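You operate a simulated robot arm through the tools that you are given. There is no shell and no other tool. Be economical: measure what you need, move in short steps, check, and stop when the job is done.

You run a simulated robot arm. Do the job below in one go: nothing can be reset, and whatever is moved stays where it is left.

## Task
Brush the rust off the screw press base with the teal brush.
Fine: wind the knob up, then push the slide in, before you brush; brush back where it lay.

Only the result counts: the job must be done as asked and must still hold three seconds after the hand-in. Knocking over, shifting, dropping, spilling or breaking anything else fails it.

## Robot
A 7-joint arm with a two-finger parallel gripper, fixed in place. Base frame: the origin is at the foot of the arm, x ahead of it, y to its left, z up; the work surface is at about z = 860. Units: mm, degrees, N and s.
With the tool pointing down near the work surface it reaches from about 300 to 700 mm from the base axis. Its first joint turns from -66.0 to 66.0 degrees. Payload 1.57 kg.
Tool frame: the origin (TCP) lies between the finger pads and is the grasp point; the fingertips stand 30 mm ahead of it; z points along the fingers, y is the line along which they close. Largest opening 110 mm; finger width 24, thickness 12; the body of the gripper, 48 by 112 mm, starts 78 mm behind the TCP.
Orientation is told as [roll, pitch, yaw] about the base's x, y, z axes, in that order, counted from this pose: with the fingers straight down and closing along the base's y, the tool's x points along the base's -x, its y along +y and its z along -z.

## Interface
- The arm moves only by the tool apply_moves. Its argument "steps" is a list of rows, each an object of numbers (a shift or turn left out is 0, a gripper value left out holds the last): "claw": the opening, from 0 (shut) to 1 (fully open); "x", "y", "z": the shift along the tool's x, y, z in units of 100 mm (1.0 is 100 mm); "rx", "ry", "rz": the turn, a rotation vector about the tool's x, y, z in units of 90 degrees (1.0 is 90 degrees). In form: [{"claw": .., "x": .., "y": .., "z": .., "rx": .., "ry": .., "rz": ..}, ...]. A call has 1 to 10 rows; each row is the pose to reach, as a shift and turn from the pose commanded when the call began, along the tool's axes at that moment. A call with a number of a shift or a turn outside -1 to 1 is refused whole. A row lasts 0.2 s, in which the tool goes at most 50 mm and 8.6 degrees; a call with a longer step from one row to the next is refused whole, and so is a gripper value outside its range. A pose out of reach is approached as far as the arm can. The call stops where the force on the tool passes 40 N (or 10 N more than at its start, if that is more) or the arm is blocked; 0.2 s more then pass. Each finger travels about 108 mm/s and halts on what it meets, pressing with about 29 N; the grip force reading is that of the motor and also rises with nothing between the fingers. The clock runs only during rows and for 0.2 s after the last one: add rows that repeat a pose to give the fingers time. It gives the time, the measured TCP pose, the force on the tool (base axes), the opening and the grip force at its end, in the units of the frame above (readings bear some noise).
- Cameras (640 x 400 px; columns grow to the right, rows downward): "scene" is fixed at [141.2, -371.9, 1429.8]; the picture's right is [0.94, -0.34, 0.00], its down [-0.12, -0.33, -0.94] and it looks along [0.31, 0.88, -0.35] (base axes); focal length 261 px, centre (320, 200). "wrist" rides on the gripper at [-36, 0, -80] in the tool frame; the picture's right is [0.00, -1.00, 0.00], its down [0.97, 0.00, -0.24] and it looks along [0.24, 0.00, 0.97] (tool axes); focal length 218 px, centre (320, 200).
- get_image(camera): a new picture of that camera. No time passes.
- locate(camera, pixels): for up to 12 pixels [column, row] of the newest picture of that camera ("zoom" is the newest enlarged one), the place [x, y, z] in the base frame of the surface seen there, good to about 2 mm. No time passes.
- enlarge(camera, box): a new picture of the part [left, top, right, bottom] of that camera's present view, enlarged. No time passes.
- job_done(): hands the job in; it is judged then, once.

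Go step by step. Measure first, check grasps and placings, and put right what went wrong. The budget is 80 turns and 38 pictures, counting those below and the enlarged ones. Unless the task says otherwise, let go and move clear before handing in, and close with one line.

The tools are called by a JSON object that holds its "method" and its "body". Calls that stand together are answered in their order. apply_moves: Moves the arm, as the interface text tells. Its arguments: {"type":"object","properties":{"steps":{"type":"array"}},"required":["steps"]} The other tools are called the same way: get_image (camera) takes a picture; locate (camera, pixels) gives the place of the surface under pixels of a picture; enlarge (camera, box) takes an enlarged picture of a part of a camera's view; job_done () hands the job in.

At the start:

```text
time: 0.0
ee_pos: [341.1, 114.5, 1312.2]
ee_rot: [0.0, 0.0, 0.0]
ft_force: [-0.2, -0.3, -0.5]
grip_width: 109.9
gripper_force: 0.2
```

scene: 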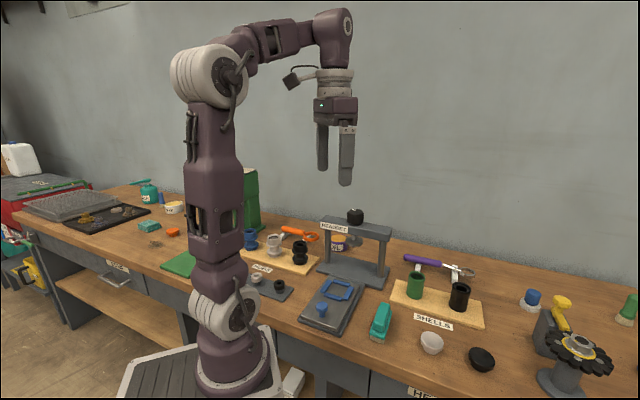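
wrist: 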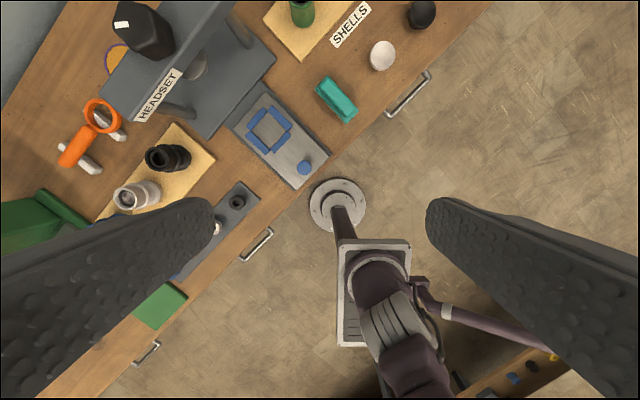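

The scene shows a press-like frame (label at 335,228) with a black knob on top (355,215), a slide plate with a blue knob (322,308) and a teal brush (380,320). I'll enlarge these to understand them.

{"method": "enlarge", "body": {"camera": "scene", "box": [290, 190, 410, 350]}}

{"method": "enlarge", "body": {"camera": "wrist", "box": [80, 0, 400, 200]}}

```text
2.50 times, centred on (350, 270) of scene
```

zoom: 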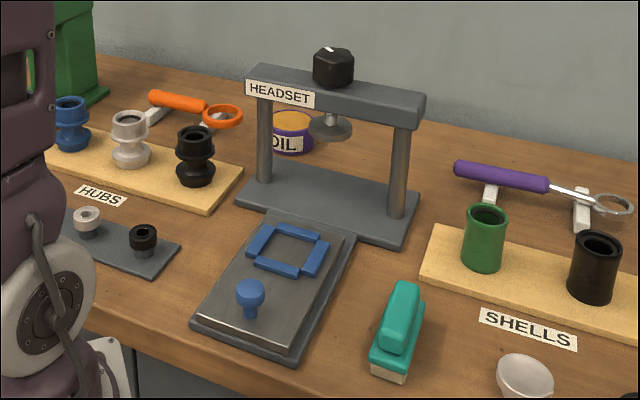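

```text
2.00 times, centred on (240, 100) of wrist
```

zoom: 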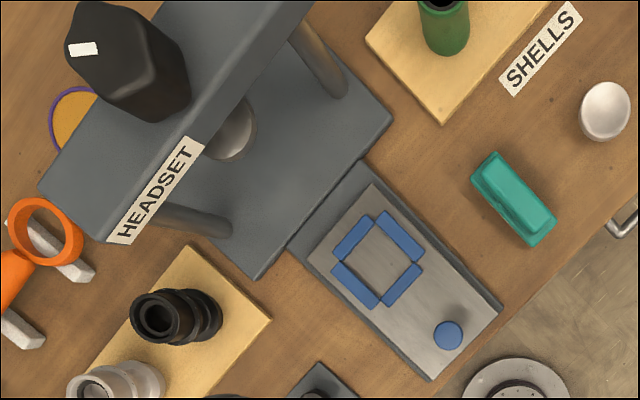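

The HEADSET frame is the screw press, with the slide in front and the brush to its right. I'll measure points on the wrist zoom and look at the other devices.

{"method": "locate", "body": {"camera": "zoom", "pixels": [[130, 60], [82, 48], [238, 145], [448, 335], [375, 190], [495, 310], [430, 375], [510, 200], [485, 160], [545, 235], [388, 120], [250, 275]]}}

{"method": "enlarge", "body": {"camera": "scene", "box": [480, 260, 640, 400]}}

```text
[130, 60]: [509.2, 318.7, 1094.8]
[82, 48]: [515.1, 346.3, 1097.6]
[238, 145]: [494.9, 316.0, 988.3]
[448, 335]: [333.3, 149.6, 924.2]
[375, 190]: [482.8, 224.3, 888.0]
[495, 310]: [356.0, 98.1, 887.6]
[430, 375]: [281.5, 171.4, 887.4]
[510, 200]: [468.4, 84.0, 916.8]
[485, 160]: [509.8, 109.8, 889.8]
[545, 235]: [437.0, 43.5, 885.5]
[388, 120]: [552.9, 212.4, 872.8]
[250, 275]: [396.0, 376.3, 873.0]
```

```text
2.86 times, centred on (560, 330) of scene
```

zoom: 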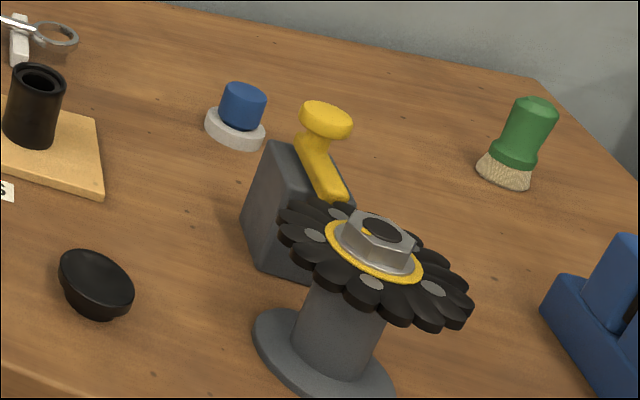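

Teal brush is at about (468,84), the slide runs along the 45° direction, with its handle at (333,150). I don't see the rust yet, so I'll enlarge the base.

{"method": "enlarge", "body": {"camera": "scene", "box": [310, 200, 400, 300]}}

{"method": "enlarge", "body": {"camera": "wrist", "box": [90, 0, 250, 140]}}

```text
4.00 times, centred on (355, 250) of scene
```

zoom: 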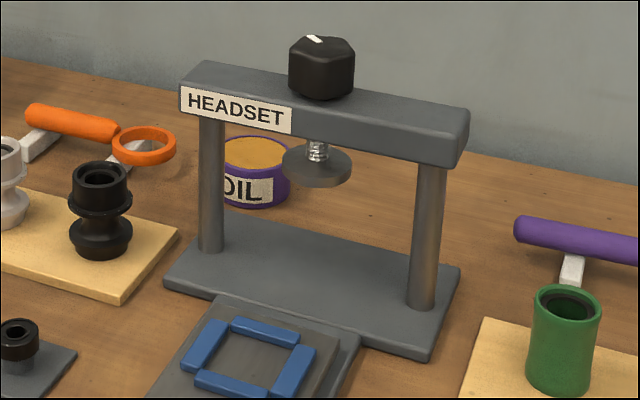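

```text
2.86 times, centred on (170, 70) of wrist
```

zoom: 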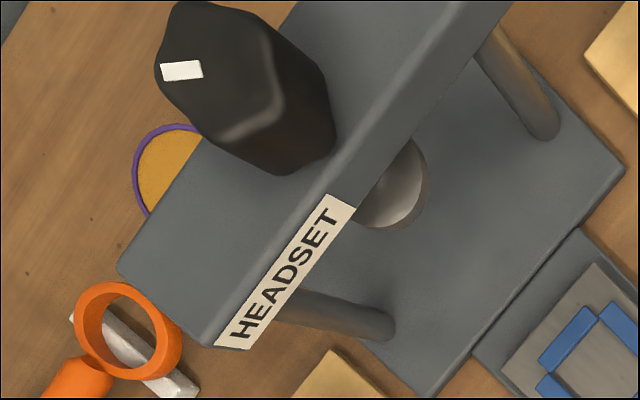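

No rust shows on the visible base, so it may be under the slide. I'll move above the knob (about 505,325) for a better look.

{"method": "apply_moves", "body": {"steps": [{"x": -0.2, "y": 0.25, "z": 0.1}, {"x": -0.4, "y": 0.5, "z": 0.2}, {"x": -0.6, "y": 0.75, "z": 0.3}, {"x": -0.82, "y": 1.0, "z": 0.4}]}}

{"method": "apply_moves", "body": {"steps": [{"x": -0.2, "y": 0.25, "z": 0.1}, {"x": -0.4, "y": 0.5, "z": 0.2}, {"x": -0.6, "y": 0.75, "z": 0.3}, {"x": -0.8, "y": 1.0, "z": 0.4}, {"x": -0.8, "y": 1.0, "z": 0.4}]}}

{"method": "get_image", "body": {"camera": "wrist"}}

```text
time: 1.0
ee_pos: [423.1, 213.0, 1269.4]
ee_rot: [0.0, 0.0, -0.1]
ft_force: [-0.4, 0.6, -0.7]
grip_width: 110.2
gripper_force: 0.1
```

```text
time: 2.2
ee_pos: [478.6, 291.7, 1228.4]
ee_rot: [0.0, 0.0, -0.1]
ft_force: [0.2, -0.3, 0.3]
grip_width: 110.1
gripper_force: 0.0
out of reach, approached as far as the arm can: row 3, 4, 5
```

```text
30 pictures are left
```

wrist: 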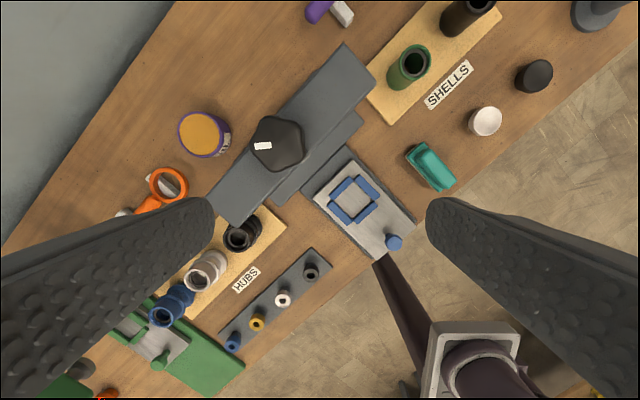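

The knob is in view at (277,143) with its mark at (263,146); I'll measure its outline, the beam and other points.

{"method": "enlarge", "body": {"camera": "wrist", "box": [200, 30, 440, 270]}}

{"method": "locate", "body": {"camera": "wrist", "pixels": [[263, 146], [255, 130], [272, 119], [300, 125], [302, 155], [281, 168], [258, 158], [225, 190], [345, 45], [372, 78], [240, 223], [393, 242]]}}

```text
1.67 times, centred on (320, 150) of wrist
```

zoom: 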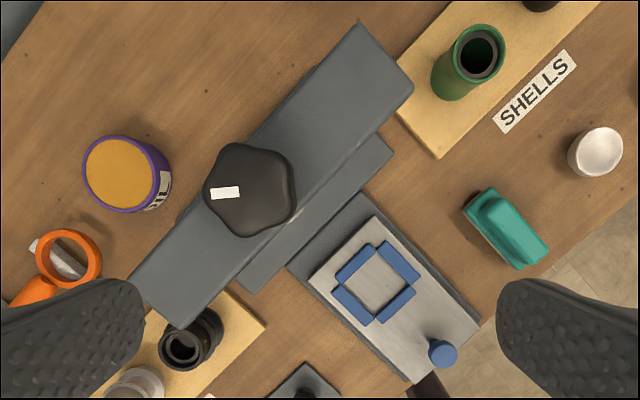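

```text
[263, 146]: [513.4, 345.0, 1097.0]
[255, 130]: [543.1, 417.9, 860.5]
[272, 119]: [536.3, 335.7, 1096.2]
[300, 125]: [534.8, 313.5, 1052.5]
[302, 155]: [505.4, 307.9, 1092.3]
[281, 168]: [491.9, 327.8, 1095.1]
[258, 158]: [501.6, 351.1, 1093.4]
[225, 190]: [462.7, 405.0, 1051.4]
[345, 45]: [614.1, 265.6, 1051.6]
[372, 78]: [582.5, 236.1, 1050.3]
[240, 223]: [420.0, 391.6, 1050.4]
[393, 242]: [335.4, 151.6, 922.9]
```

The knob is 5-lobed, centred near (517,328), top 1097 over a beam top at 1051. I'll lower first, where reach is larger.

{"method": "apply_moves", "body": {"steps": [{"z": 0.4}, {"z": 0.8}, {"z": 0.8}, {"z": 0.8}]}}

```text
time: 3.2
ee_pos: [477.7, 292.9, 1145.8]
ee_rot: [0.0, 0.0, 0.0]
ft_force: [0.0, -0.2, 0.3]
grip_width: 110.1
gripper_force: 0.0
```

The commanded pose follows the reached one. Now I move over the knob centre.

{"method": "apply_moves", "body": {"steps": [{"x": -0.2, "y": 0.18}, {"x": -0.39, "y": 0.355}, {"x": -0.39, "y": 0.355}]}}

{"method": "get_image", "body": {"camera": "wrist"}}

```text
time: 4.0
ee_pos: [519.0, 325.5, 1146.1]
ee_rot: [-0.1, 0.0, 0.0]
ft_force: [-0.6, 0.5, -0.3]
grip_width: 109.9
gripper_force: 0.0
```

```text
28 pictures are left
```

wrist: 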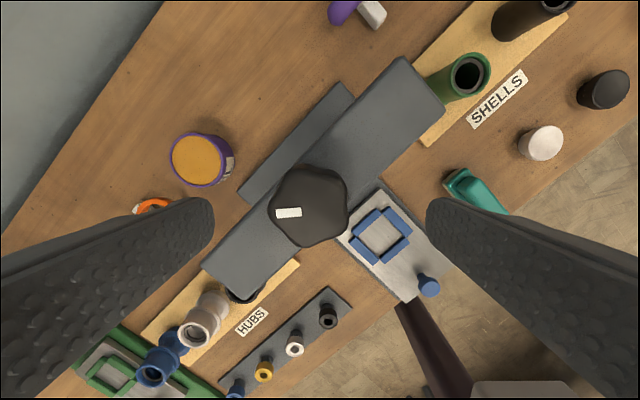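

The knob is centred about (310,206). Quick fix of its centre from outline points.

{"method": "locate", "body": {"camera": "wrist", "pixels": [[272, 206], [285, 175], [320, 170], [344, 185], [345, 215], [305, 243], [278, 232], [310, 206], [288, 213]]}}

```text
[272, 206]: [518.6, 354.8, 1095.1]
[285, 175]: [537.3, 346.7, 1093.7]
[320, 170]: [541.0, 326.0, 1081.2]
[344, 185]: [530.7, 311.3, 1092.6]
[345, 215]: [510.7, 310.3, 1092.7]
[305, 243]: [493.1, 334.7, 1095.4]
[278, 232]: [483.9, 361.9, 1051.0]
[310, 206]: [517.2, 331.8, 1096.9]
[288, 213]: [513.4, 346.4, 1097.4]
```

Centre is about (517,330), radius ~25. I descend to 1088 and close.

{"method": "apply_moves", "body": {"steps": [{"x": 0.02, "y": 0.045, "z": 0.3, "claw": 1}, {"x": 0.02, "y": 0.045, "z": 0.58}, {"x": 0.02, "y": 0.045, "z": 0.58}, {"x": 0.02, "y": 0.045, "z": 0.58, "claw": 0}, {"x": 0.02, "y": 0.045, "z": 0.58}, {"x": 0.02, "y": 0.045, "z": 0.58}, {"x": 0.02, "y": 0.045, "z": 0.58}]}}

```text
time: 5.6
ee_pos: [516.8, 332.8, 1087.8]
ee_rot: [0.2, -0.1, 0.0]
ft_force: [3.6, 17.3, -5.1]
grip_width: 53.5
gripper_force: 45.1
```

Gripped at 53.5 mm with a 17 N side force in +y, so I shift 3 mm in y and turn counter-clockwise (from above) a little.

{"method": "apply_moves", "body": {"steps": [{"y": 0.03}, {"y": 0.03}, {"y": 0.03, "rz": -0.09}, {"y": 0.03, "rz": -0.18}, {"y": 0.03, "rz": -0.27}, {"y": 0.03, "rz": -0.36}]}}

{"method": "enlarge", "body": {"camera": "scene", "box": [310, 180, 400, 290]}}

```text
time: 7.0
ee_pos: [517.5, 334.0, 1089.1]
ee_rot: [-0.1, 0.0, 32.5]
ft_force: [-3.2, -8.6, -13.1]
grip_width: 53.7
gripper_force: 45.3
```

```text
3.64 times, centred on (355, 235) of scene
```

zoom: 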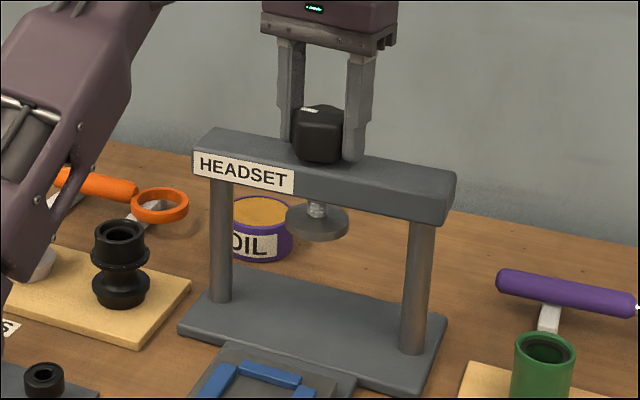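

The knob turned 32.5° with the hand, but the disc (318,225) shows no clear height change yet. I'll measure the disc and continue turning.

{"method": "locate", "body": {"camera": "zoom", "pixels": [[318, 236], [318, 240], [295, 222], [340, 222], [318, 246]]}}

{"method": "apply_moves", "body": {"steps": [{"rz": -0.09}, {"rz": -0.18}, {"rz": -0.27}, {"rz": -0.36}, {"rz": -0.45}, {"rz": -0.54}, {"rz": -0.63}, {"rz": -0.63}]}}

```text
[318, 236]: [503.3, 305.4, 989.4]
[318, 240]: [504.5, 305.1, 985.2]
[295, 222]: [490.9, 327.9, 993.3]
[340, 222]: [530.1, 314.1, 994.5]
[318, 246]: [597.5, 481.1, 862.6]
```

```text
time: 8.8
ee_pos: [514.3, 334.2, 1088.9]
ee_rot: [0.2, 0.1, 89.3]
ft_force: [-26.4, -11.2, -18.7]
grip_width: 53.6
gripper_force: 45.0
```

Forces orbit with the grip (off-centre lobes), and z force is -19 N, so I need to know which way the disc has moved. Checking the picture.

{"method": "enlarge", "body": {"camera": "scene", "box": [325, 190, 385, 255]}}

```text
6.15 times, centred on (355, 222) of scene
```

zoom: 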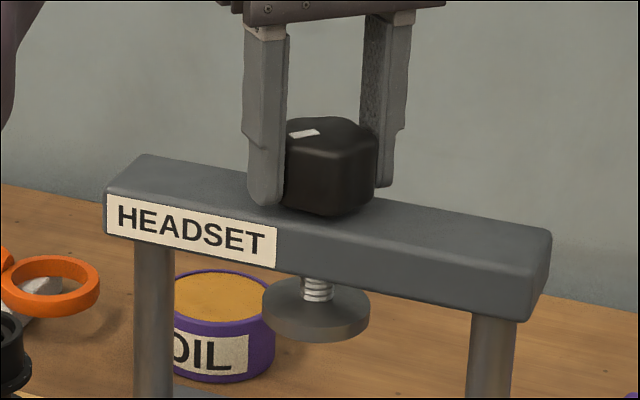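

The mark has turned with the hand; checking the disc height from its rim (318,340).

{"method": "locate", "body": {"camera": "zoom", "pixels": [[316, 322], [316, 330], [316, 338], [290, 300], [345, 300], [318, 270], [300, 125], [330, 205]]}}

```text
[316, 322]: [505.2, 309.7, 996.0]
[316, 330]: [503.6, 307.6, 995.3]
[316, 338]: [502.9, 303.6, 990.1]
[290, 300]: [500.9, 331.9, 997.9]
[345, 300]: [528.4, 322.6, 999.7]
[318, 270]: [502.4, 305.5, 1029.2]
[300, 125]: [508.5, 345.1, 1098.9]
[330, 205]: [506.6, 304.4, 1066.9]
```

The disc rose from ~988 to ~998, so counter-clockwise is up. I recentre and keep turning.

{"method": "apply_moves", "body": {"steps": [{"x": 0.02, "y": 0.02}, {"x": 0.02, "y": 0.02, "rz": -0.09}, {"x": 0.02, "y": 0.02, "rz": -0.18}, {"x": 0.02, "y": 0.02, "rz": -0.27}, {"x": 0.02, "y": 0.02, "rz": -0.36}, {"x": 0.02, "y": 0.02, "rz": -0.45}]}}

```text
time: 10.2
ee_pos: [515.3, 332.6, 1089.8]
ee_rot: [0.0, -0.2, 129.7]
ft_force: [-14.9, 9.5, -9.6]
grip_width: 53.6
gripper_force: 45.0
```

Still turning freely at yaw 130°. Continuing.

{"method": "apply_moves", "body": {"steps": [{"x": -0.01, "rz": -0.09}, {"x": -0.01, "rz": -0.18}, {"x": -0.01, "rz": -0.27}, {"x": -0.01, "rz": -0.36}, {"x": -0.01, "rz": -0.45}]}}

{"method": "enlarge", "body": {"camera": "scene", "box": [325, 190, 385, 255]}}

```text
time: 11.4
ee_pos: [513.6, 333.6, 1088.8]
ee_rot: [0.1, -0.3, 170.2]
ft_force: [-10.4, -7.6, -3.2]
grip_width: 53.8
gripper_force: 45.1
```

```text
6.15 times, centred on (355, 222) of scene
```

zoom: 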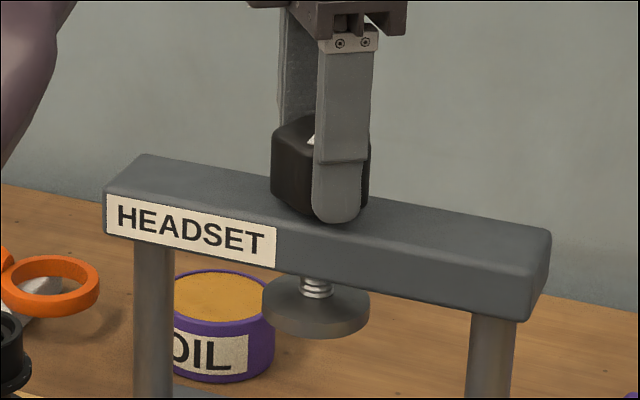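

The disc is now a bit higher (bottom 338 vs 342). Measuring the rate.

{"method": "locate", "body": {"camera": "zoom", "pixels": [[316, 318], [316, 326], [316, 334], [290, 297], [345, 297]]}}

{"method": "apply_moves", "body": {"steps": [{"rz": -0.09}, {"rz": -0.18}, {"rz": -0.27}, {"rz": -0.36}, {"rz": -0.45}]}}

```text
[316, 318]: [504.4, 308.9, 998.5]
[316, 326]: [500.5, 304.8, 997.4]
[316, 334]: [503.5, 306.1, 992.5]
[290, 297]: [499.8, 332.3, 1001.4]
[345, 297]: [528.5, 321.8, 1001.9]
```

```text
time: 12.6
ee_pos: [516.5, 332.3, 1088.7]
ee_rot: [0.1, 0.2, -149.3]
ft_force: [5.1, -13.1, -0.5]
grip_width: 53.7
gripper_force: 45.0
```

Already 210° turned and still free; continuing until a stop or wrist limit.

{"method": "apply_moves", "body": {"steps": [{"rz": -0.09}, {"rz": -0.18}, {"rz": -0.27}, {"rz": -0.36}, {"rz": -0.45}, {"rz": -0.54}]}}

```text
time: 13.9
ee_pos: [515.0, 330.6, 1087.6]
ee_rot: [0.9, -0.2, -106.7]
ft_force: [9.2, 0.0, -4.8]
grip_width: 54.1
gripper_force: 44.6
out of reach, approached as far as the arm can: row 6
stopped in row 6: the force on the tool passed its limit (the readings are from after the stop); the commanded pose is now the measured one
```

The wrist reached its limit or the knob its stop at about 253°. Checking the disc.

{"method": "enlarge", "body": {"camera": "scene", "box": [325, 190, 385, 255]}}

```text
6.15 times, centred on (355, 222) of scene
```

zoom: 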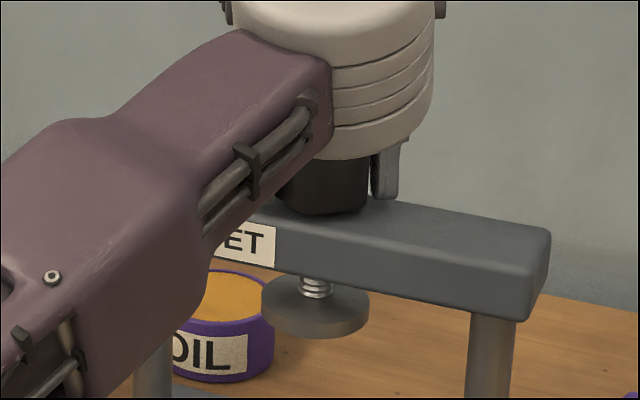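

Measuring the disc again for height.

{"method": "locate", "body": {"camera": "zoom", "pixels": [[316, 318], [316, 326], [316, 334], [290, 297], [345, 297], [316, 337]]}}

```text
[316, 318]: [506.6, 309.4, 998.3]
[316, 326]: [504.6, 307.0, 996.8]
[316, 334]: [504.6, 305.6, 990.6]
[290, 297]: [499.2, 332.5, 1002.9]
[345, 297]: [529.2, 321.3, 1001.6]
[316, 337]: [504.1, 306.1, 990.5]
```

No height change since ~170°, so it may be at its stop or slipping. I'll release, lift, and read the mark from above.

{"method": "apply_moves", "body": {"steps": [{"claw": 1}, {"claw": 1}, {"claw": 1}, {"z": -0.3}, {"z": -0.6}, {"z": -0.6}]}}

{"method": "get_image", "body": {"camera": "wrist"}}

```text
time: 15.3
ee_pos: [496.8, 325.6, 1139.9]
ee_rot: [1.0, -0.1, -106.7]
ft_force: [0.6, -0.3, -0.2]
grip_width: 109.9
gripper_force: 0.0
out of reach, approached as far as the arm can: row 4, 5, 6
```

```text
23 pictures are left
```

wrist: 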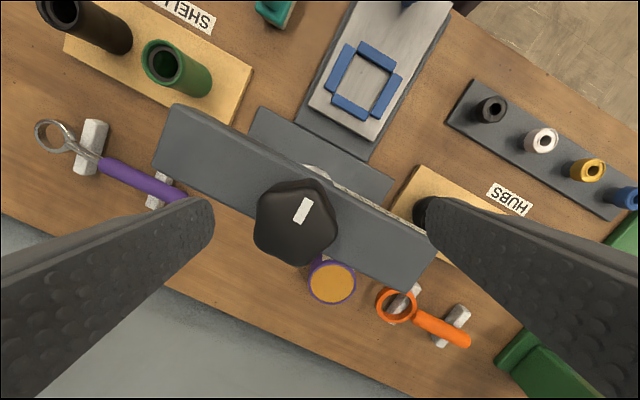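

Reading the mark at (302,210) relative to the knob centre (296,221).

{"method": "locate", "body": {"camera": "wrist", "pixels": [[302, 210], [308, 200], [296, 221], [258, 205], [290, 184], [326, 185], [337, 215], [322, 250], [298, 262], [262, 240]]}}

```text
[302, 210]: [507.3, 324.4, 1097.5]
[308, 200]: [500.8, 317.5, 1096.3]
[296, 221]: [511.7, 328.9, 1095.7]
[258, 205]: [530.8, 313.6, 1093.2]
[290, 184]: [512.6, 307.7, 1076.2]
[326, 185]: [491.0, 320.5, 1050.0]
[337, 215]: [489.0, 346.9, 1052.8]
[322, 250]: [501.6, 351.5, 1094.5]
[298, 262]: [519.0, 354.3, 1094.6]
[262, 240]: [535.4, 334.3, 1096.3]
```

The mark direction went from ~105° to ~215°, i.e. 110° of real turning, then the hand slipped: the knob is at its upper stop, the disc ~8 mm up. Now I back off and unwind the wrist toward yaw 45°.

{"method": "apply_moves", "body": {"steps": [{"x": -0.093, "y": -0.05, "z": -0.03, "rz": 0.095}, {"x": -0.186, "y": -0.1, "z": -0.06, "rz": 0.19}, {"x": -0.279, "y": -0.15, "z": -0.09, "rz": 0.285}, {"x": -0.372, "y": -0.2, "z": -0.12, "rz": 0.38}, {"x": -0.465, "y": -0.25, "z": -0.15, "rz": 0.475}, {"x": -0.558, "y": -0.3, "z": -0.18, "rz": 0.57}, {"x": -0.651, "y": -0.35, "z": -0.21, "rz": 0.665}, {"x": -0.744, "y": -0.4, "z": -0.24, "rz": 0.76}, {"x": -0.837, "y": -0.45, "z": -0.27, "rz": 0.855}, {"x": -0.93, "y": -0.5, "z": -0.3, "rz": 0.95}]}}

{"method": "apply_moves", "body": {"steps": [{"rz": 0.095}, {"rz": 0.19}, {"rz": 0.285}, {"rz": 0.38}, {"rz": 0.475}, {"rz": 0.57}, {"rz": 0.665}, {"rz": 0.76}, {"rz": 0.855}, {"rz": 0.95}]}}

```text
time: 17.5
ee_pos: [424.5, 249.8, 1169.8]
ee_rot: [0.3, 0.9, 167.7]
ft_force: [-0.4, 0.5, 0.5]
grip_width: 109.9
gripper_force: 0.0
```

```text
time: 19.7
ee_pos: [423.9, 249.7, 1168.5]
ee_rot: [-1.0, 0.3, 82.2]
ft_force: [-0.3, -0.3, 0.3]
grip_width: 110.1
gripper_force: 0.0
```

Next, rotate to yaw 45° and move above the handle.

{"method": "apply_moves", "body": {"steps": [{"x": 0.19, "y": 0.15, "rz": 0.083}, {"x": 0.38, "y": 0.3, "rz": 0.166}, {"x": 0.57, "y": 0.45, "rz": 0.249}, {"x": 0.76, "y": 0.6, "rz": 0.332}, {"x": 0.95, "y": 0.75, "rz": 0.413}, {"x": 0.95, "y": 0.75, "rz": 0.413}]}}

{"method": "get_image", "body": {"camera": "wrist"}}

```text
time: 21.1
ee_pos: [336.0, 166.9, 1168.9]
ee_rot: [-0.9, -0.4, 45.2]
ft_force: [0.5, -0.1, 0.0]
grip_width: 109.9
gripper_force: 0.0
```

```text
22 pictures are left
```

wrist: 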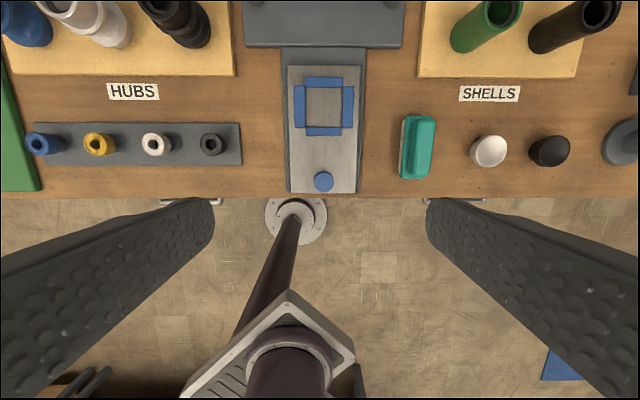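

The view is well aligned: handle (324,181), nest (324,106), brush (417,147). Measuring them.

{"method": "locate", "body": {"camera": "wrist", "pixels": [[324, 181], [314, 181], [334, 181], [324, 190], [324, 106], [324, 80], [289, 192], [357, 192], [323, 45], [420, 120], [402, 176], [430, 176]]}}

{"method": "enlarge", "body": {"camera": "wrist", "box": [260, 0, 460, 200]}}

```text
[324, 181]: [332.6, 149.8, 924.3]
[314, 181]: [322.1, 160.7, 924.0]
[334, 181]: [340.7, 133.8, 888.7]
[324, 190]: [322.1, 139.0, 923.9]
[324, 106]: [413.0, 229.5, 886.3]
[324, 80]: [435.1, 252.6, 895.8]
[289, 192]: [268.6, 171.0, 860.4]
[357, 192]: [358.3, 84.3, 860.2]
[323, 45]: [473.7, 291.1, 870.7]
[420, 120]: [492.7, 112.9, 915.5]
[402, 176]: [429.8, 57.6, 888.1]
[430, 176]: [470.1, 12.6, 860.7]
```

```text
2.00 times, centred on (360, 100) of wrist
```

zoom: 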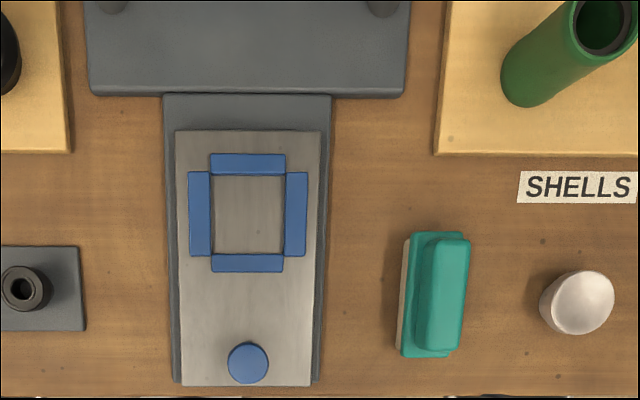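

Handle centre (332.6,149.8), nest 145 mm from the press axis along 45°. I straighten the tool, centre over the handle, and part-close.

{"method": "apply_moves", "body": {"steps": [{"x": 0.145, "y": -0.097, "rx": -0.01, "ry": -0.004, "claw": 0.6}, {"x": 0.145, "y": -0.097, "z": 0.4, "rx": -0.01, "ry": -0.004}, {"x": 0.145, "y": -0.097, "z": 0.8, "rx": -0.01, "ry": -0.004}, {"x": 0.145, "y": -0.097, "z": 1.0, "rx": -0.01, "ry": -0.004}, {"x": 0.145, "y": -0.097, "z": 1.0, "rx": -0.01, "ry": -0.004}]}}

```text
time: 22.3
ee_pos: [336.4, 149.0, 1068.3]
ee_rot: [0.1, -0.5, 45.2]
ft_force: [0.4, -0.3, -0.2]
grip_width: 65.9
gripper_force: 0.0
```

Small correction and down in two stages.

{"method": "apply_moves", "body": {"steps": [{"x": 0.02, "y": 0.033, "z": 0.4, "rx": -0.004, "ry": 0.004}, {"x": 0.02, "y": 0.033, "z": 0.8, "rx": -0.004, "ry": 0.004}, {"x": 0.02, "y": 0.033, "z": 0.95, "rx": -0.004, "ry": 0.004}, {"x": 0.02, "y": 0.033, "z": 0.95, "rx": -0.004, "ry": 0.004}]}}

{"method": "get_image", "body": {"camera": "wrist"}}

```text
time: 23.3
ee_pos: [331.3, 151.1, 972.9]
ee_rot: [0.2, -0.3, 45.2]
ft_force: [0.1, 0.4, 0.6]
grip_width: 65.9
gripper_force: 0.1
```

```text
20 pictures are left
```

wrist: 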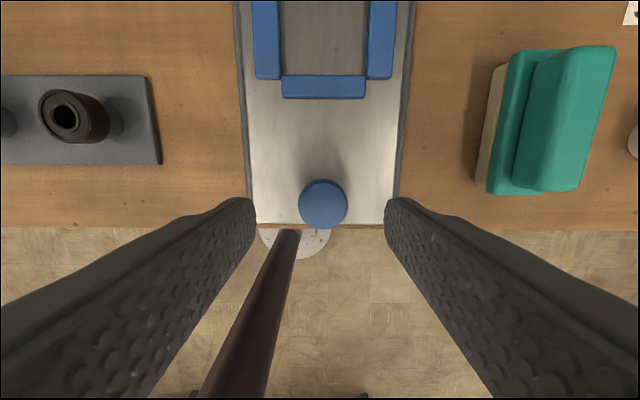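

Well centred over the handle. Descend to 922 and grip.

{"method": "apply_moves", "body": {"steps": [{"z": 0.3}, {"z": 0.51}, {"z": 0.51}, {"z": 0.51, "claw": 0}, {"z": 0.51}, {"z": 0.51}]}}

```text
time: 24.6
ee_pos: [332.8, 148.1, 922.2]
ee_rot: [0.1, -0.1, 44.8]
ft_force: [8.2, -5.8, -8.7]
grip_width: 31.4
gripper_force: 40.2
stopped in row 6: the force on the tool passed its limit (the readings are from after the stop); the commanded pose is now the measured one
```

Handle gripped (31 mm). Pushing along tool -x in 15 mm steps.

{"method": "apply_moves", "body": {"steps": [{"x": -0.1}, {"x": -0.25}, {"x": -0.4}, {"x": -0.55}, {"x": -0.7}, {"x": -0.7}]}}

```text
time: 26.0
ee_pos: [382.3, 198.9, 923.1]
ee_rot: [0.2, -0.3, 44.8]
ft_force: [14.0, -13.1, -3.9]
grip_width: 31.5
gripper_force: 39.9
```

Slide moves; a lateral 19 N along tool -y says shift 1.5 mm that way. Continuing.

{"method": "apply_moves", "body": {"steps": [{"x": -0.12, "y": -0.015}, {"x": -0.27, "y": -0.018}, {"x": -0.42, "y": -0.02}, {"x": -0.52, "y": -0.02}, {"x": -0.6, "y": -0.02}, {"x": -0.66, "y": -0.02}, {"x": -0.66, "y": -0.02}]}}

```text
time: 27.6
ee_pos: [429.0, 245.5, 922.6]
ee_rot: [0.2, 0.1, 44.9]
ft_force: [-9.3, 9.7, -11.3]
grip_width: 31.4
gripper_force: 40.1
```

Slide is at ~137 mm travel with no axial stop felt yet. Creeping forward to find the stop.

{"method": "apply_moves", "body": {"steps": [{"x": -0.05, "y": 0.01}, {"x": -0.09, "y": 0.01}, {"x": -0.13, "y": 0.01}, {"x": -0.17, "y": 0.01}, {"x": -0.2, "y": 0.01}]}}

{"method": "get_image", "body": {"camera": "scene"}}

```text
time: 28.8
ee_pos: [440.8, 257.8, 922.0]
ee_rot: [0.3, 0.2, 44.9]
ft_force: [-35.6, -8.1, 3.9]
grip_width: 31.8
gripper_force: 40.7
```

```text
19 pictures are left
```

scene: 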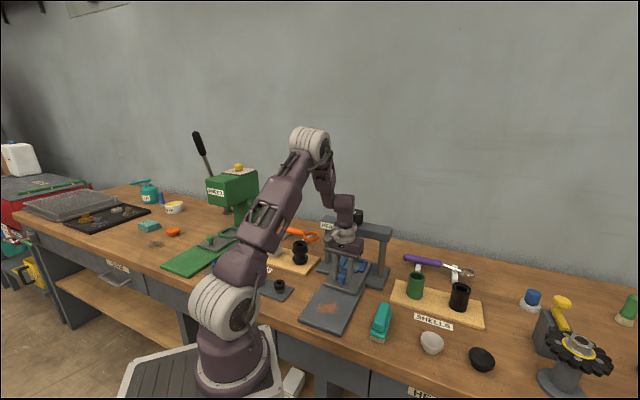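

The slide is at its stop (-31 N axial, 154 mm travel) and rust is exposed on the track (328,308). Release and rise.

{"method": "apply_moves", "body": {"steps": [{"x": 0.03, "claw": 0.6}, {"x": 0.03}, {"x": 0.03}, {"x": 0.03, "z": -0.3}, {"x": 0.1, "z": -0.7}, {"x": 0.4, "z": -1.0}, {"x": 0.8, "z": -1.0}, {"x": 0.95, "z": -1.0}, {"x": 0.95, "z": -1.0}]}}

{"method": "apply_moves", "body": {"steps": [{"x": 0.2, "z": -0.4, "claw": 1}, {"x": 0.4, "z": -0.8}, {"x": 0.5, "z": -1.0}, {"x": 0.5, "z": -1.0}]}}

{"method": "get_image", "body": {"camera": "wrist"}}

```text
time: 30.8
ee_pos: [375.5, 191.4, 1020.9]
ee_rot: [0.1, -0.1, 44.8]
ft_force: [-0.3, -0.3, 0.2]
grip_width: 66.0
gripper_force: 0.1
```

```text
time: 31.8
ee_pos: [339.6, 155.3, 1122.4]
ee_rot: [0.3, -0.2, 44.8]
ft_force: [0.2, 0.8, -0.3]
grip_width: 110.1
gripper_force: 0.2
```

```text
18 pictures are left
```

wrist: 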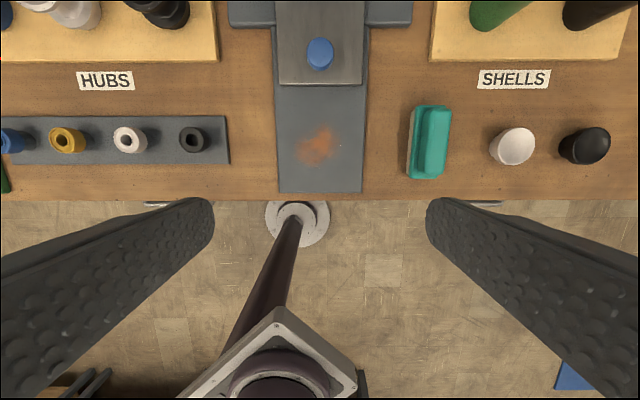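

Rust is around (318,146). Now measure the rust extent, the track and the brush.

{"method": "enlarge", "body": {"camera": "wrist", "box": [270, 80, 470, 205]}}

{"method": "locate", "body": {"camera": "wrist", "pixels": [[318, 146], [296, 155], [338, 130], [325, 122], [310, 165], [280, 191], [361, 191], [320, 90], [320, 54]]}}

```text
3.20 times, centred on (370, 142) of wrist
```

zoom: 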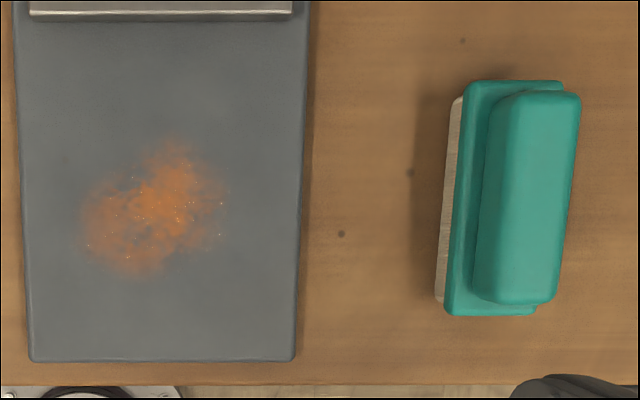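

```text
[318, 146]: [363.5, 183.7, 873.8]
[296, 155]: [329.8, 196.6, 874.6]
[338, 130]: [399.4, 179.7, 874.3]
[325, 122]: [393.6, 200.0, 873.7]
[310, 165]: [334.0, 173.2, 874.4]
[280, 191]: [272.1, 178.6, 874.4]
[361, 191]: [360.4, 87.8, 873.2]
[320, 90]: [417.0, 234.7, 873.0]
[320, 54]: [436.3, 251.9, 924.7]
```

Measuring the brush features in the zoom and the rust outline.

{"method": "locate", "body": {"camera": "zoom", "pixels": [[500, 110], [570, 105], [480, 290], [550, 298], [525, 200], [470, 90], [452, 308], [535, 311], [452, 200], [442, 200], [480, 200], [566, 200]]}}

{"method": "locate", "body": {"camera": "zoom", "pixels": [[85, 230], [225, 205], [180, 135], [130, 275], [150, 205]]}}

{"method": "enlarge", "body": {"camera": "scene", "box": [350, 290, 410, 350]}}

```text
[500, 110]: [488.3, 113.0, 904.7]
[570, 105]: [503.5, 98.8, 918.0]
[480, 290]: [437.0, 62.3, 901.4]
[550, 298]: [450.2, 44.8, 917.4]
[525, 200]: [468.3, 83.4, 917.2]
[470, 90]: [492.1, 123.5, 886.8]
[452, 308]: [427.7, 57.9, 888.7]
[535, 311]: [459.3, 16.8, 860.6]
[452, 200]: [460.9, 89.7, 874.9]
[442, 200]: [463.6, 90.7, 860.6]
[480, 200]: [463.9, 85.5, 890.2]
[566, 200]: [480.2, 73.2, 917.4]
```

```text
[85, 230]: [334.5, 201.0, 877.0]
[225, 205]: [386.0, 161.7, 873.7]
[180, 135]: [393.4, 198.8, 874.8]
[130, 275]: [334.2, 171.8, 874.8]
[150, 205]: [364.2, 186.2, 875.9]
```

```text
6.67 times, centred on (380, 320) of scene
```

zoom: 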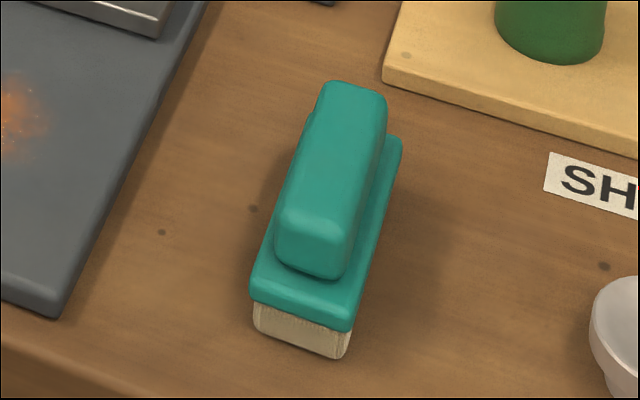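

Brush centre is about (470,80), 45° aligned, handle top 917, plate top 890; the rust spans 355–420 along the track and ±33 mm across. I move over the brush.

{"method": "apply_moves", "body": {"steps": [{"x": -0.1, "y": -0.35, "z": 0.1, "claw": 0.7}, {"x": -0.2, "y": -0.7, "z": 0.3}, {"x": -0.39, "y": -1.0, "z": 0.6}, {"x": -0.39, "y": -1.0, "z": 0.6}]}}

{"method": "apply_moves", "body": {"steps": [{"y": -0.3, "z": 0.3}, {"y": -0.457, "z": 0.6}, {"y": -0.457, "z": 0.8}, {"y": -0.457, "z": 0.8}]}}

{"method": "get_image", "body": {"camera": "wrist"}}

```text
time: 32.8
ee_pos: [436.9, 112.6, 1061.3]
ee_rot: [0.2, -0.2, 44.8]
ft_force: [-0.4, -0.1, 0.3]
grip_width: 77.1
gripper_force: 0.1
```

```text
time: 33.8
ee_pos: [470.5, 81.0, 981.2]
ee_rot: [0.2, -0.1, 44.9]
ft_force: [-0.1, 0.2, -0.5]
grip_width: 77.0
gripper_force: 0.1
```

```text
15 pictures are left
```

wrist: 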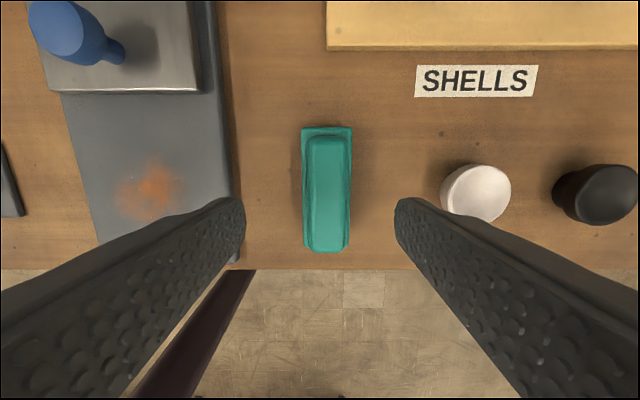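

The brush appears centred near column 327, slightly right of the finger centre; measuring it and the white bowl's near edge.

{"method": "locate", "body": {"camera": "wrist", "pixels": [[312, 145], [345, 145], [310, 235], [343, 235], [327, 190], [303, 130], [351, 130], [305, 245], [347, 245], [442, 190], [348, 190], [308, 190]]}}

```text
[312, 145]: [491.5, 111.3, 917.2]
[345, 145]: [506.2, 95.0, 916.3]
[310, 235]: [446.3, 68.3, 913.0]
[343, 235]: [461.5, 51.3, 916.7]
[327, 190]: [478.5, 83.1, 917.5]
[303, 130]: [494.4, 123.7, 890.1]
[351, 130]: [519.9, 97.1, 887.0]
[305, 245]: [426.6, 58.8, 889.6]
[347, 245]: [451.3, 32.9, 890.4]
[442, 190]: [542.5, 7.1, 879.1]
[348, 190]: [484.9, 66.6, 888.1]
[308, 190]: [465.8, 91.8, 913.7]
```

Plate centre is (473,78), yaw ≈43.7°. Small correction, descend to 923, grip gently.

{"method": "apply_moves", "body": {"steps": [{"y": -0.038, "z": 0.2, "rz": 0.013}, {"y": -0.038, "z": 0.5, "rz": 0.013}, {"y": -0.038, "z": 0.58, "rz": 0.013}, {"y": -0.038, "z": 0.58, "rz": 0.013}, {"y": -0.038, "z": 0.58, "rz": 0.013, "claw": 0}, {"y": -0.038, "z": 0.58, "rz": 0.013}, {"y": -0.038, "z": 0.58, "rz": 0.013}, {"y": -0.038, "z": 0.58, "rz": 0.013}]}}

```text
time: 35.6
ee_pos: [473.5, 76.8, 923.7]
ee_rot: [0.2, -0.1, 43.8]
ft_force: [-0.1, 0.9, 0.6]
grip_width: 27.0
gripper_force: 29.0
```

Brush gripped (27 mm). Lift and carry toward the track; lifted 50 mm.

{"method": "apply_moves", "body": {"steps": [{"z": -0.25}, {"z": -0.5}, {"y": 0.3, "z": -0.5}, {"y": 0.65, "z": -0.5}, {"y": 1.0, "z": -0.5}, {"y": 1.0, "z": -0.5}]}}

{"method": "apply_moves", "body": {"steps": [{"y": 0.16}, {"y": 0.16, "z": 0.2}, {"y": 0.16, "z": 0.3}, {"y": 0.16, "z": 0.33}]}}

{"method": "get_image", "body": {"camera": "scene"}}

```text
time: 37.0
ee_pos: [404.6, 150.1, 975.8]
ee_rot: [0.2, -0.2, 43.6]
ft_force: [0.1, 0.0, -1.0]
grip_width: 27.1
gripper_force: 29.6
```

```text
time: 38.0
ee_pos: [394.1, 161.8, 941.9]
ee_rot: [0.3, -0.2, 43.7]
ft_force: [0.4, -0.7, -0.5]
grip_width: 27.1
gripper_force: 29.4
```

```text
14 pictures are left
```

scene: 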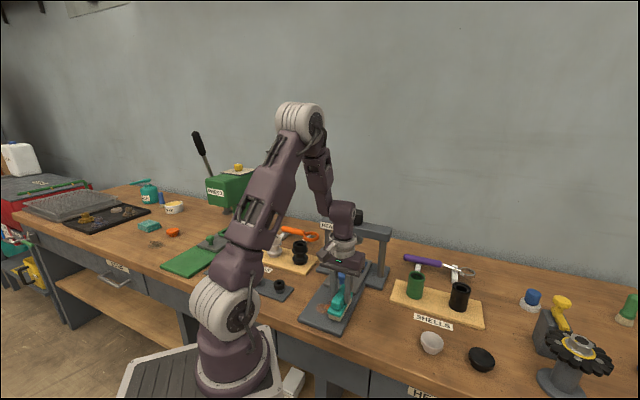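

Brush is just above the track's right side. Lower to light contact and start sweeping across the rust.

{"method": "apply_moves", "body": {"steps": [{"x": 0.03, "z": 0.03}, {"x": 0.03, "z": 0.05}, {"x": 0.03, "z": 0.06}]}}

```text
time: 38.8
ee_pos: [390.9, 160.6, 934.9]
ee_rot: [0.2, -0.2, 43.7]
ft_force: [-2.3, 0.5, 24.7]
grip_width: 26.9
gripper_force: 28.9
```

Contact at ~25 N; ease up 1 mm and sweep 70 mm and back.

{"method": "apply_moves", "body": {"steps": [{"z": -0.012}, {"y": 0.12, "z": -0.012}, {"y": 0.24, "z": -0.012}, {"y": 0.36, "z": -0.012}, {"y": 0.48, "z": -0.012}, {"y": 0.6, "z": -0.012}, {"y": 0.72, "z": -0.012}, {"y": 0.72, "z": -0.012}]}}

```text
time: 40.6
ee_pos: [342.2, 212.0, 936.0]
ee_rot: [0.2, -0.1, 43.7]
ft_force: [0.1, 0.2, -1.6]
grip_width: 26.7
gripper_force: 29.2
```

Contact faded to zero at the end; press 1.5 mm deeper and sweep back.

{"method": "apply_moves", "body": {"steps": [{"z": 0.016}, {"y": -0.12, "z": 0.016}, {"y": -0.24, "z": 0.016}, {"y": -0.36, "z": 0.016}, {"y": -0.48, "z": 0.016}, {"y": -0.6, "z": 0.016}, {"y": -0.72, "z": 0.016}]}}

{"method": "get_image", "body": {"camera": "wrist"}}

```text
time: 42.2
ee_pos: [391.7, 160.2, 933.8]
ee_rot: [0.2, -0.1, 43.7]
ft_force: [-3.7, 2.4, 12.3]
grip_width: 27.1
gripper_force: 29.1
```

```text
13 pictures are left
```

wrist: 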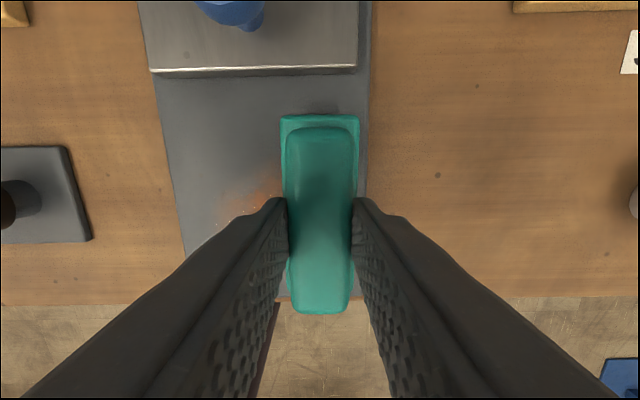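

Rust is fainter but some remains (255,195). More strokes, with about 12 N.

{"method": "apply_moves", "body": {"steps": [{"y": 0.15, "z": 0.006}, {"y": 0.3, "z": 0.008}, {"y": 0.45, "z": 0.01}, {"y": 0.6, "z": 0.012}, {"y": 0.74, "z": 0.012}, {"y": 0.6, "z": 0.012}, {"y": 0.45, "z": 0.012}, {"y": 0.3, "z": 0.01}, {"y": 0.15, "z": 0.01}, {"y": 0.0, "z": 0.01}]}}

{"method": "apply_moves", "body": {"steps": [{"y": 0.15}, {"y": 0.3}, {"y": 0.45}, {"y": 0.6}, {"y": 0.74}, {"y": 0.6}, {"y": 0.45}, {"y": 0.3}, {"y": 0.15}, {"y": 0.0}]}}

{"method": "get_image", "body": {"camera": "wrist"}}

```text
time: 44.4
ee_pos: [392.5, 160.2, 934.0]
ee_rot: [0.3, 0.0, 43.8]
ft_force: [-5.7, 6.0, 21.7]
grip_width: 27.0
gripper_force: 29.4
```

```text
time: 45.1
ee_pos: [371.0, 181.9, 932.9]
ee_rot: [0.1, -0.2, 43.8]
ft_force: [-3.0, 0.0, 11.4]
grip_width: 27.1
gripper_force: 29.0
stopped in row 3: the force on the tool passed its limit (the readings are from after the stop); the commanded pose is now the measured one
```

```text
12 pictures are left
```

wrist: 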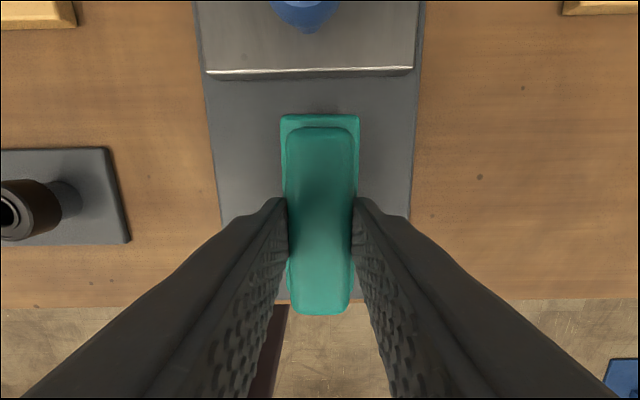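

Looks much cleaner. One more back-and-forth, then lift to inspect.

{"method": "apply_moves", "body": {"steps": [{"y": 0.14}, {"y": 0.28}, {"y": 0.42}, {"y": 0.28}, {"y": 0.14}, {"y": 0.0}, {"y": -0.15}, {"y": -0.28}]}}

{"method": "apply_moves", "body": {"steps": [{"z": -0.3}, {"y": -0.3, "z": -0.45}, {"y": -0.65, "z": -0.45}, {"y": -0.65, "z": -0.45}]}}

{"method": "get_image", "body": {"camera": "wrist"}}

{"method": "enlarge", "body": {"camera": "scene", "box": [280, 250, 420, 350]}}

```text
time: 45.8
ee_pos: [348.0, 206.7, 933.9]
ee_rot: [0.0, -0.3, 43.6]
ft_force: [-2.1, -0.5, 12.3]
grip_width: 27.3
gripper_force: 29.6
stopped in row 3: the force on the tool passed its limit (the readings are from after the stop); the commanded pose is now the measured one
```

```text
time: 46.8
ee_pos: [394.5, 159.3, 981.9]
ee_rot: [0.0, -0.2, 43.6]
ft_force: [0.3, -0.3, -0.5]
grip_width: 27.0
gripper_force: 28.9
```

```text
11 pictures are left
```

wrist: 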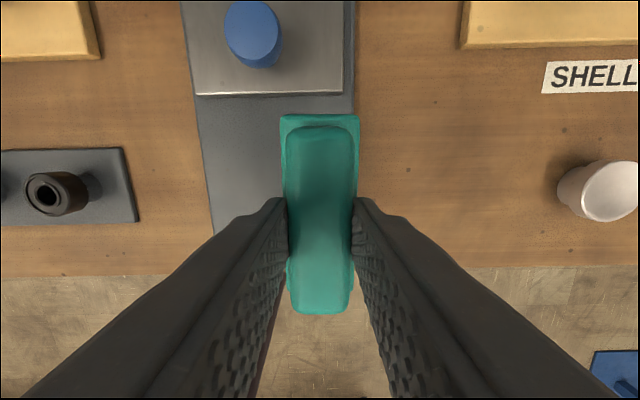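

```text
4.00 times, centred on (350, 300) of scene
```

zoom: 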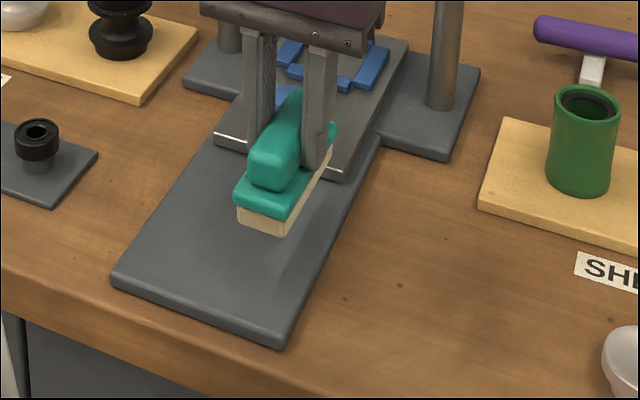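

The visible track is clean. I carry the brush back above its home and inspect the whole track.

{"method": "apply_moves", "body": {"steps": [{"y": -0.3}, {"y": -0.6}, {"y": -0.95}, {"y": -0.95}]}}

{"method": "get_image", "body": {"camera": "wrist"}}

{"method": "enlarge", "body": {"camera": "scene", "box": [290, 265, 400, 345]}}

```text
time: 47.8
ee_pos: [457.5, 90.7, 977.1]
ee_rot: [0.0, -0.2, 43.6]
ft_force: [0.2, 0.1, -1.0]
grip_width: 27.1
gripper_force: 29.2
```

```text
9 pictures are left
```

wrist: 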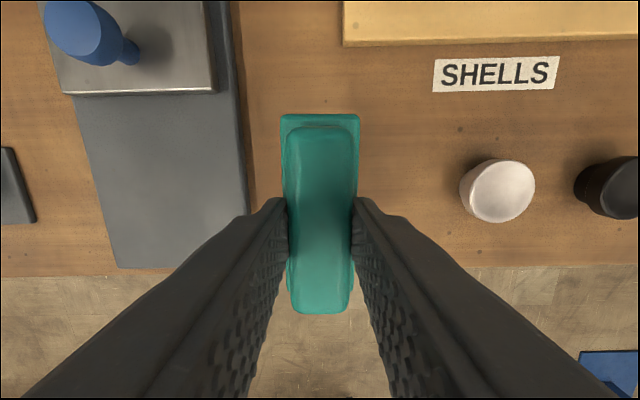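

```text
5.00 times, centred on (345, 305) of scene
```

zoom: 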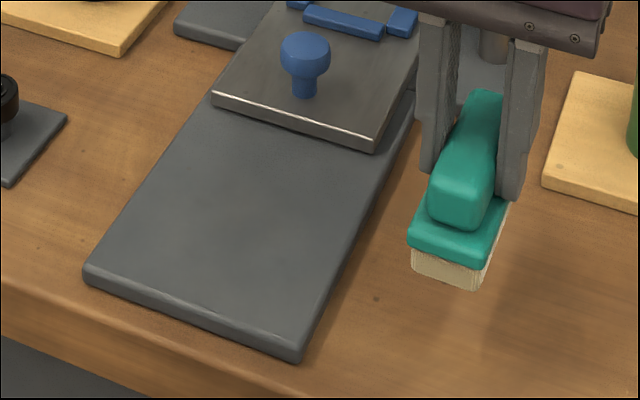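

The rust is entirely gone. Check the brush's position in the grip before putting it back.

{"method": "locate", "body": {"camera": "wrist", "pixels": [[283, 117], [356, 117], [290, 140], [350, 140], [294, 310], [347, 310], [320, 220], [320, 117]]}}

```text
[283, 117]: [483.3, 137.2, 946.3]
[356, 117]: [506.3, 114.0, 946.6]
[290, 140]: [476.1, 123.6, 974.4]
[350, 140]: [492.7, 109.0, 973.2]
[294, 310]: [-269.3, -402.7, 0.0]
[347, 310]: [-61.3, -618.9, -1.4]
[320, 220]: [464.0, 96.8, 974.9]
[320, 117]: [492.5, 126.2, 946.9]
```

The brush has ridden ~3 mm up in the grip (plate now at the fingertips), so touchdown is at TCP ≈ 920. Placing it.

{"method": "apply_moves", "body": {"steps": [{"y": -0.2}, {"y": -0.2, "z": 0.3}, {"y": -0.2, "z": 0.5}, {"y": -0.2, "z": 0.54}, {"y": -0.2, "z": 0.54}]}}

```text
time: 49.0
ee_pos: [472.9, 77.3, 923.9]
ee_rot: [0.0, -0.3, 43.7]
ft_force: [0.7, 0.1, -0.9]
grip_width: 27.4
gripper_force: 28.4
```

Creep down to contact.

{"method": "apply_moves", "body": {"steps": [{"z": 0.015}, {"z": 0.025}, {"z": 0.035}]}}

```text
time: 49.8
ee_pos: [471.8, 76.8, 921.8]
ee_rot: [-0.1, -0.3, 43.6]
ft_force: [0.2, 1.3, -1.1]
grip_width: 27.2
gripper_force: 29.3
```

{"method": "apply_moves", "body": {"steps": [{"z": 0.01}, {"z": 0.018}]}}

```text
time: 50.4
ee_pos: [471.5, 77.3, 920.1]
ee_rot: [-0.1, -0.5, 43.6]
ft_force: [0.1, 1.1, 20.0]
grip_width: 26.9
gripper_force: 29.3
```

Contact (20 N up). Ease up 1 mm, release, and rise clear.

{"method": "apply_moves", "body": {"steps": [{"z": -0.008}, {"z": -0.008, "claw": 0.6}, {"z": -0.008}, {"z": -0.008}, {"z": -0.3}, {"z": -0.7}, {"z": -1.0}, {"z": -1.0}]}}

{"method": "get_image", "body": {"camera": "wrist"}}

{"method": "get_image", "body": {"camera": "scene"}}

```text
time: 52.2
ee_pos: [473.0, 75.7, 1017.1]
ee_rot: [0.0, -0.3, 43.6]
ft_force: [1.1, 0.0, 0.0]
grip_width: 66.1
gripper_force: 0.0
```

```text
7 pictures are left
```

wrist: 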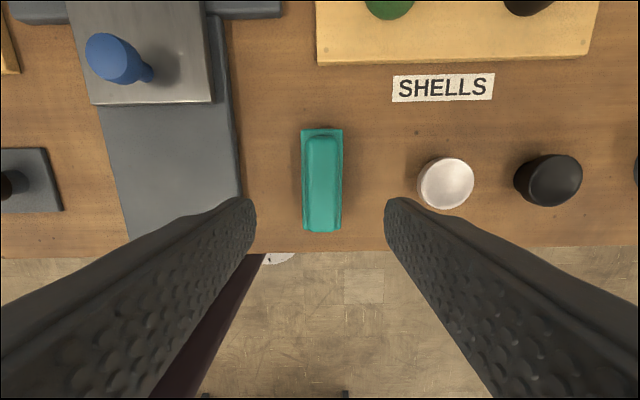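

```text
6 pictures are left
```

scene: 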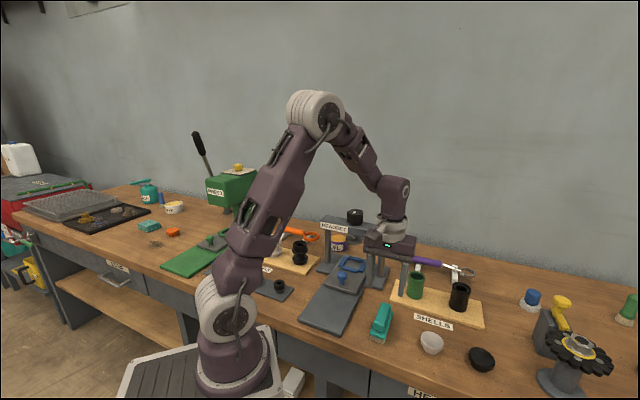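

The brush is down and everything stands as before. Verify brush corners and the press state.

{"method": "locate", "body": {"camera": "wrist", "pixels": [[303, 131], [341, 131], [304, 229], [339, 229]]}}

{"method": "enlarge", "body": {"camera": "scene", "box": [315, 195, 405, 285]}}

```text
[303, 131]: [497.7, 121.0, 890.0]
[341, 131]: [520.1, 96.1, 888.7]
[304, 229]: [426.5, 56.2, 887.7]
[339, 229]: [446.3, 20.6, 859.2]
```

```text
4.44 times, centred on (360, 240) of scene
```

zoom: 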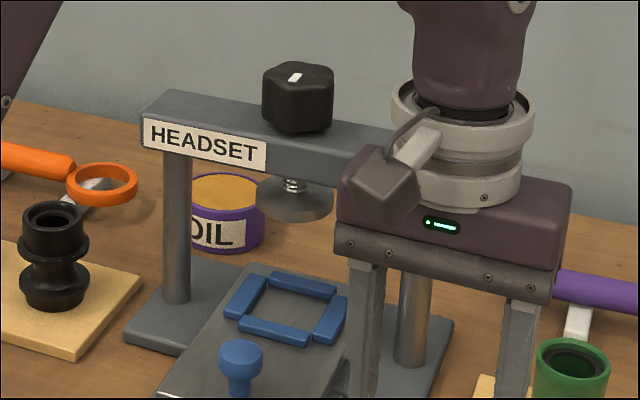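

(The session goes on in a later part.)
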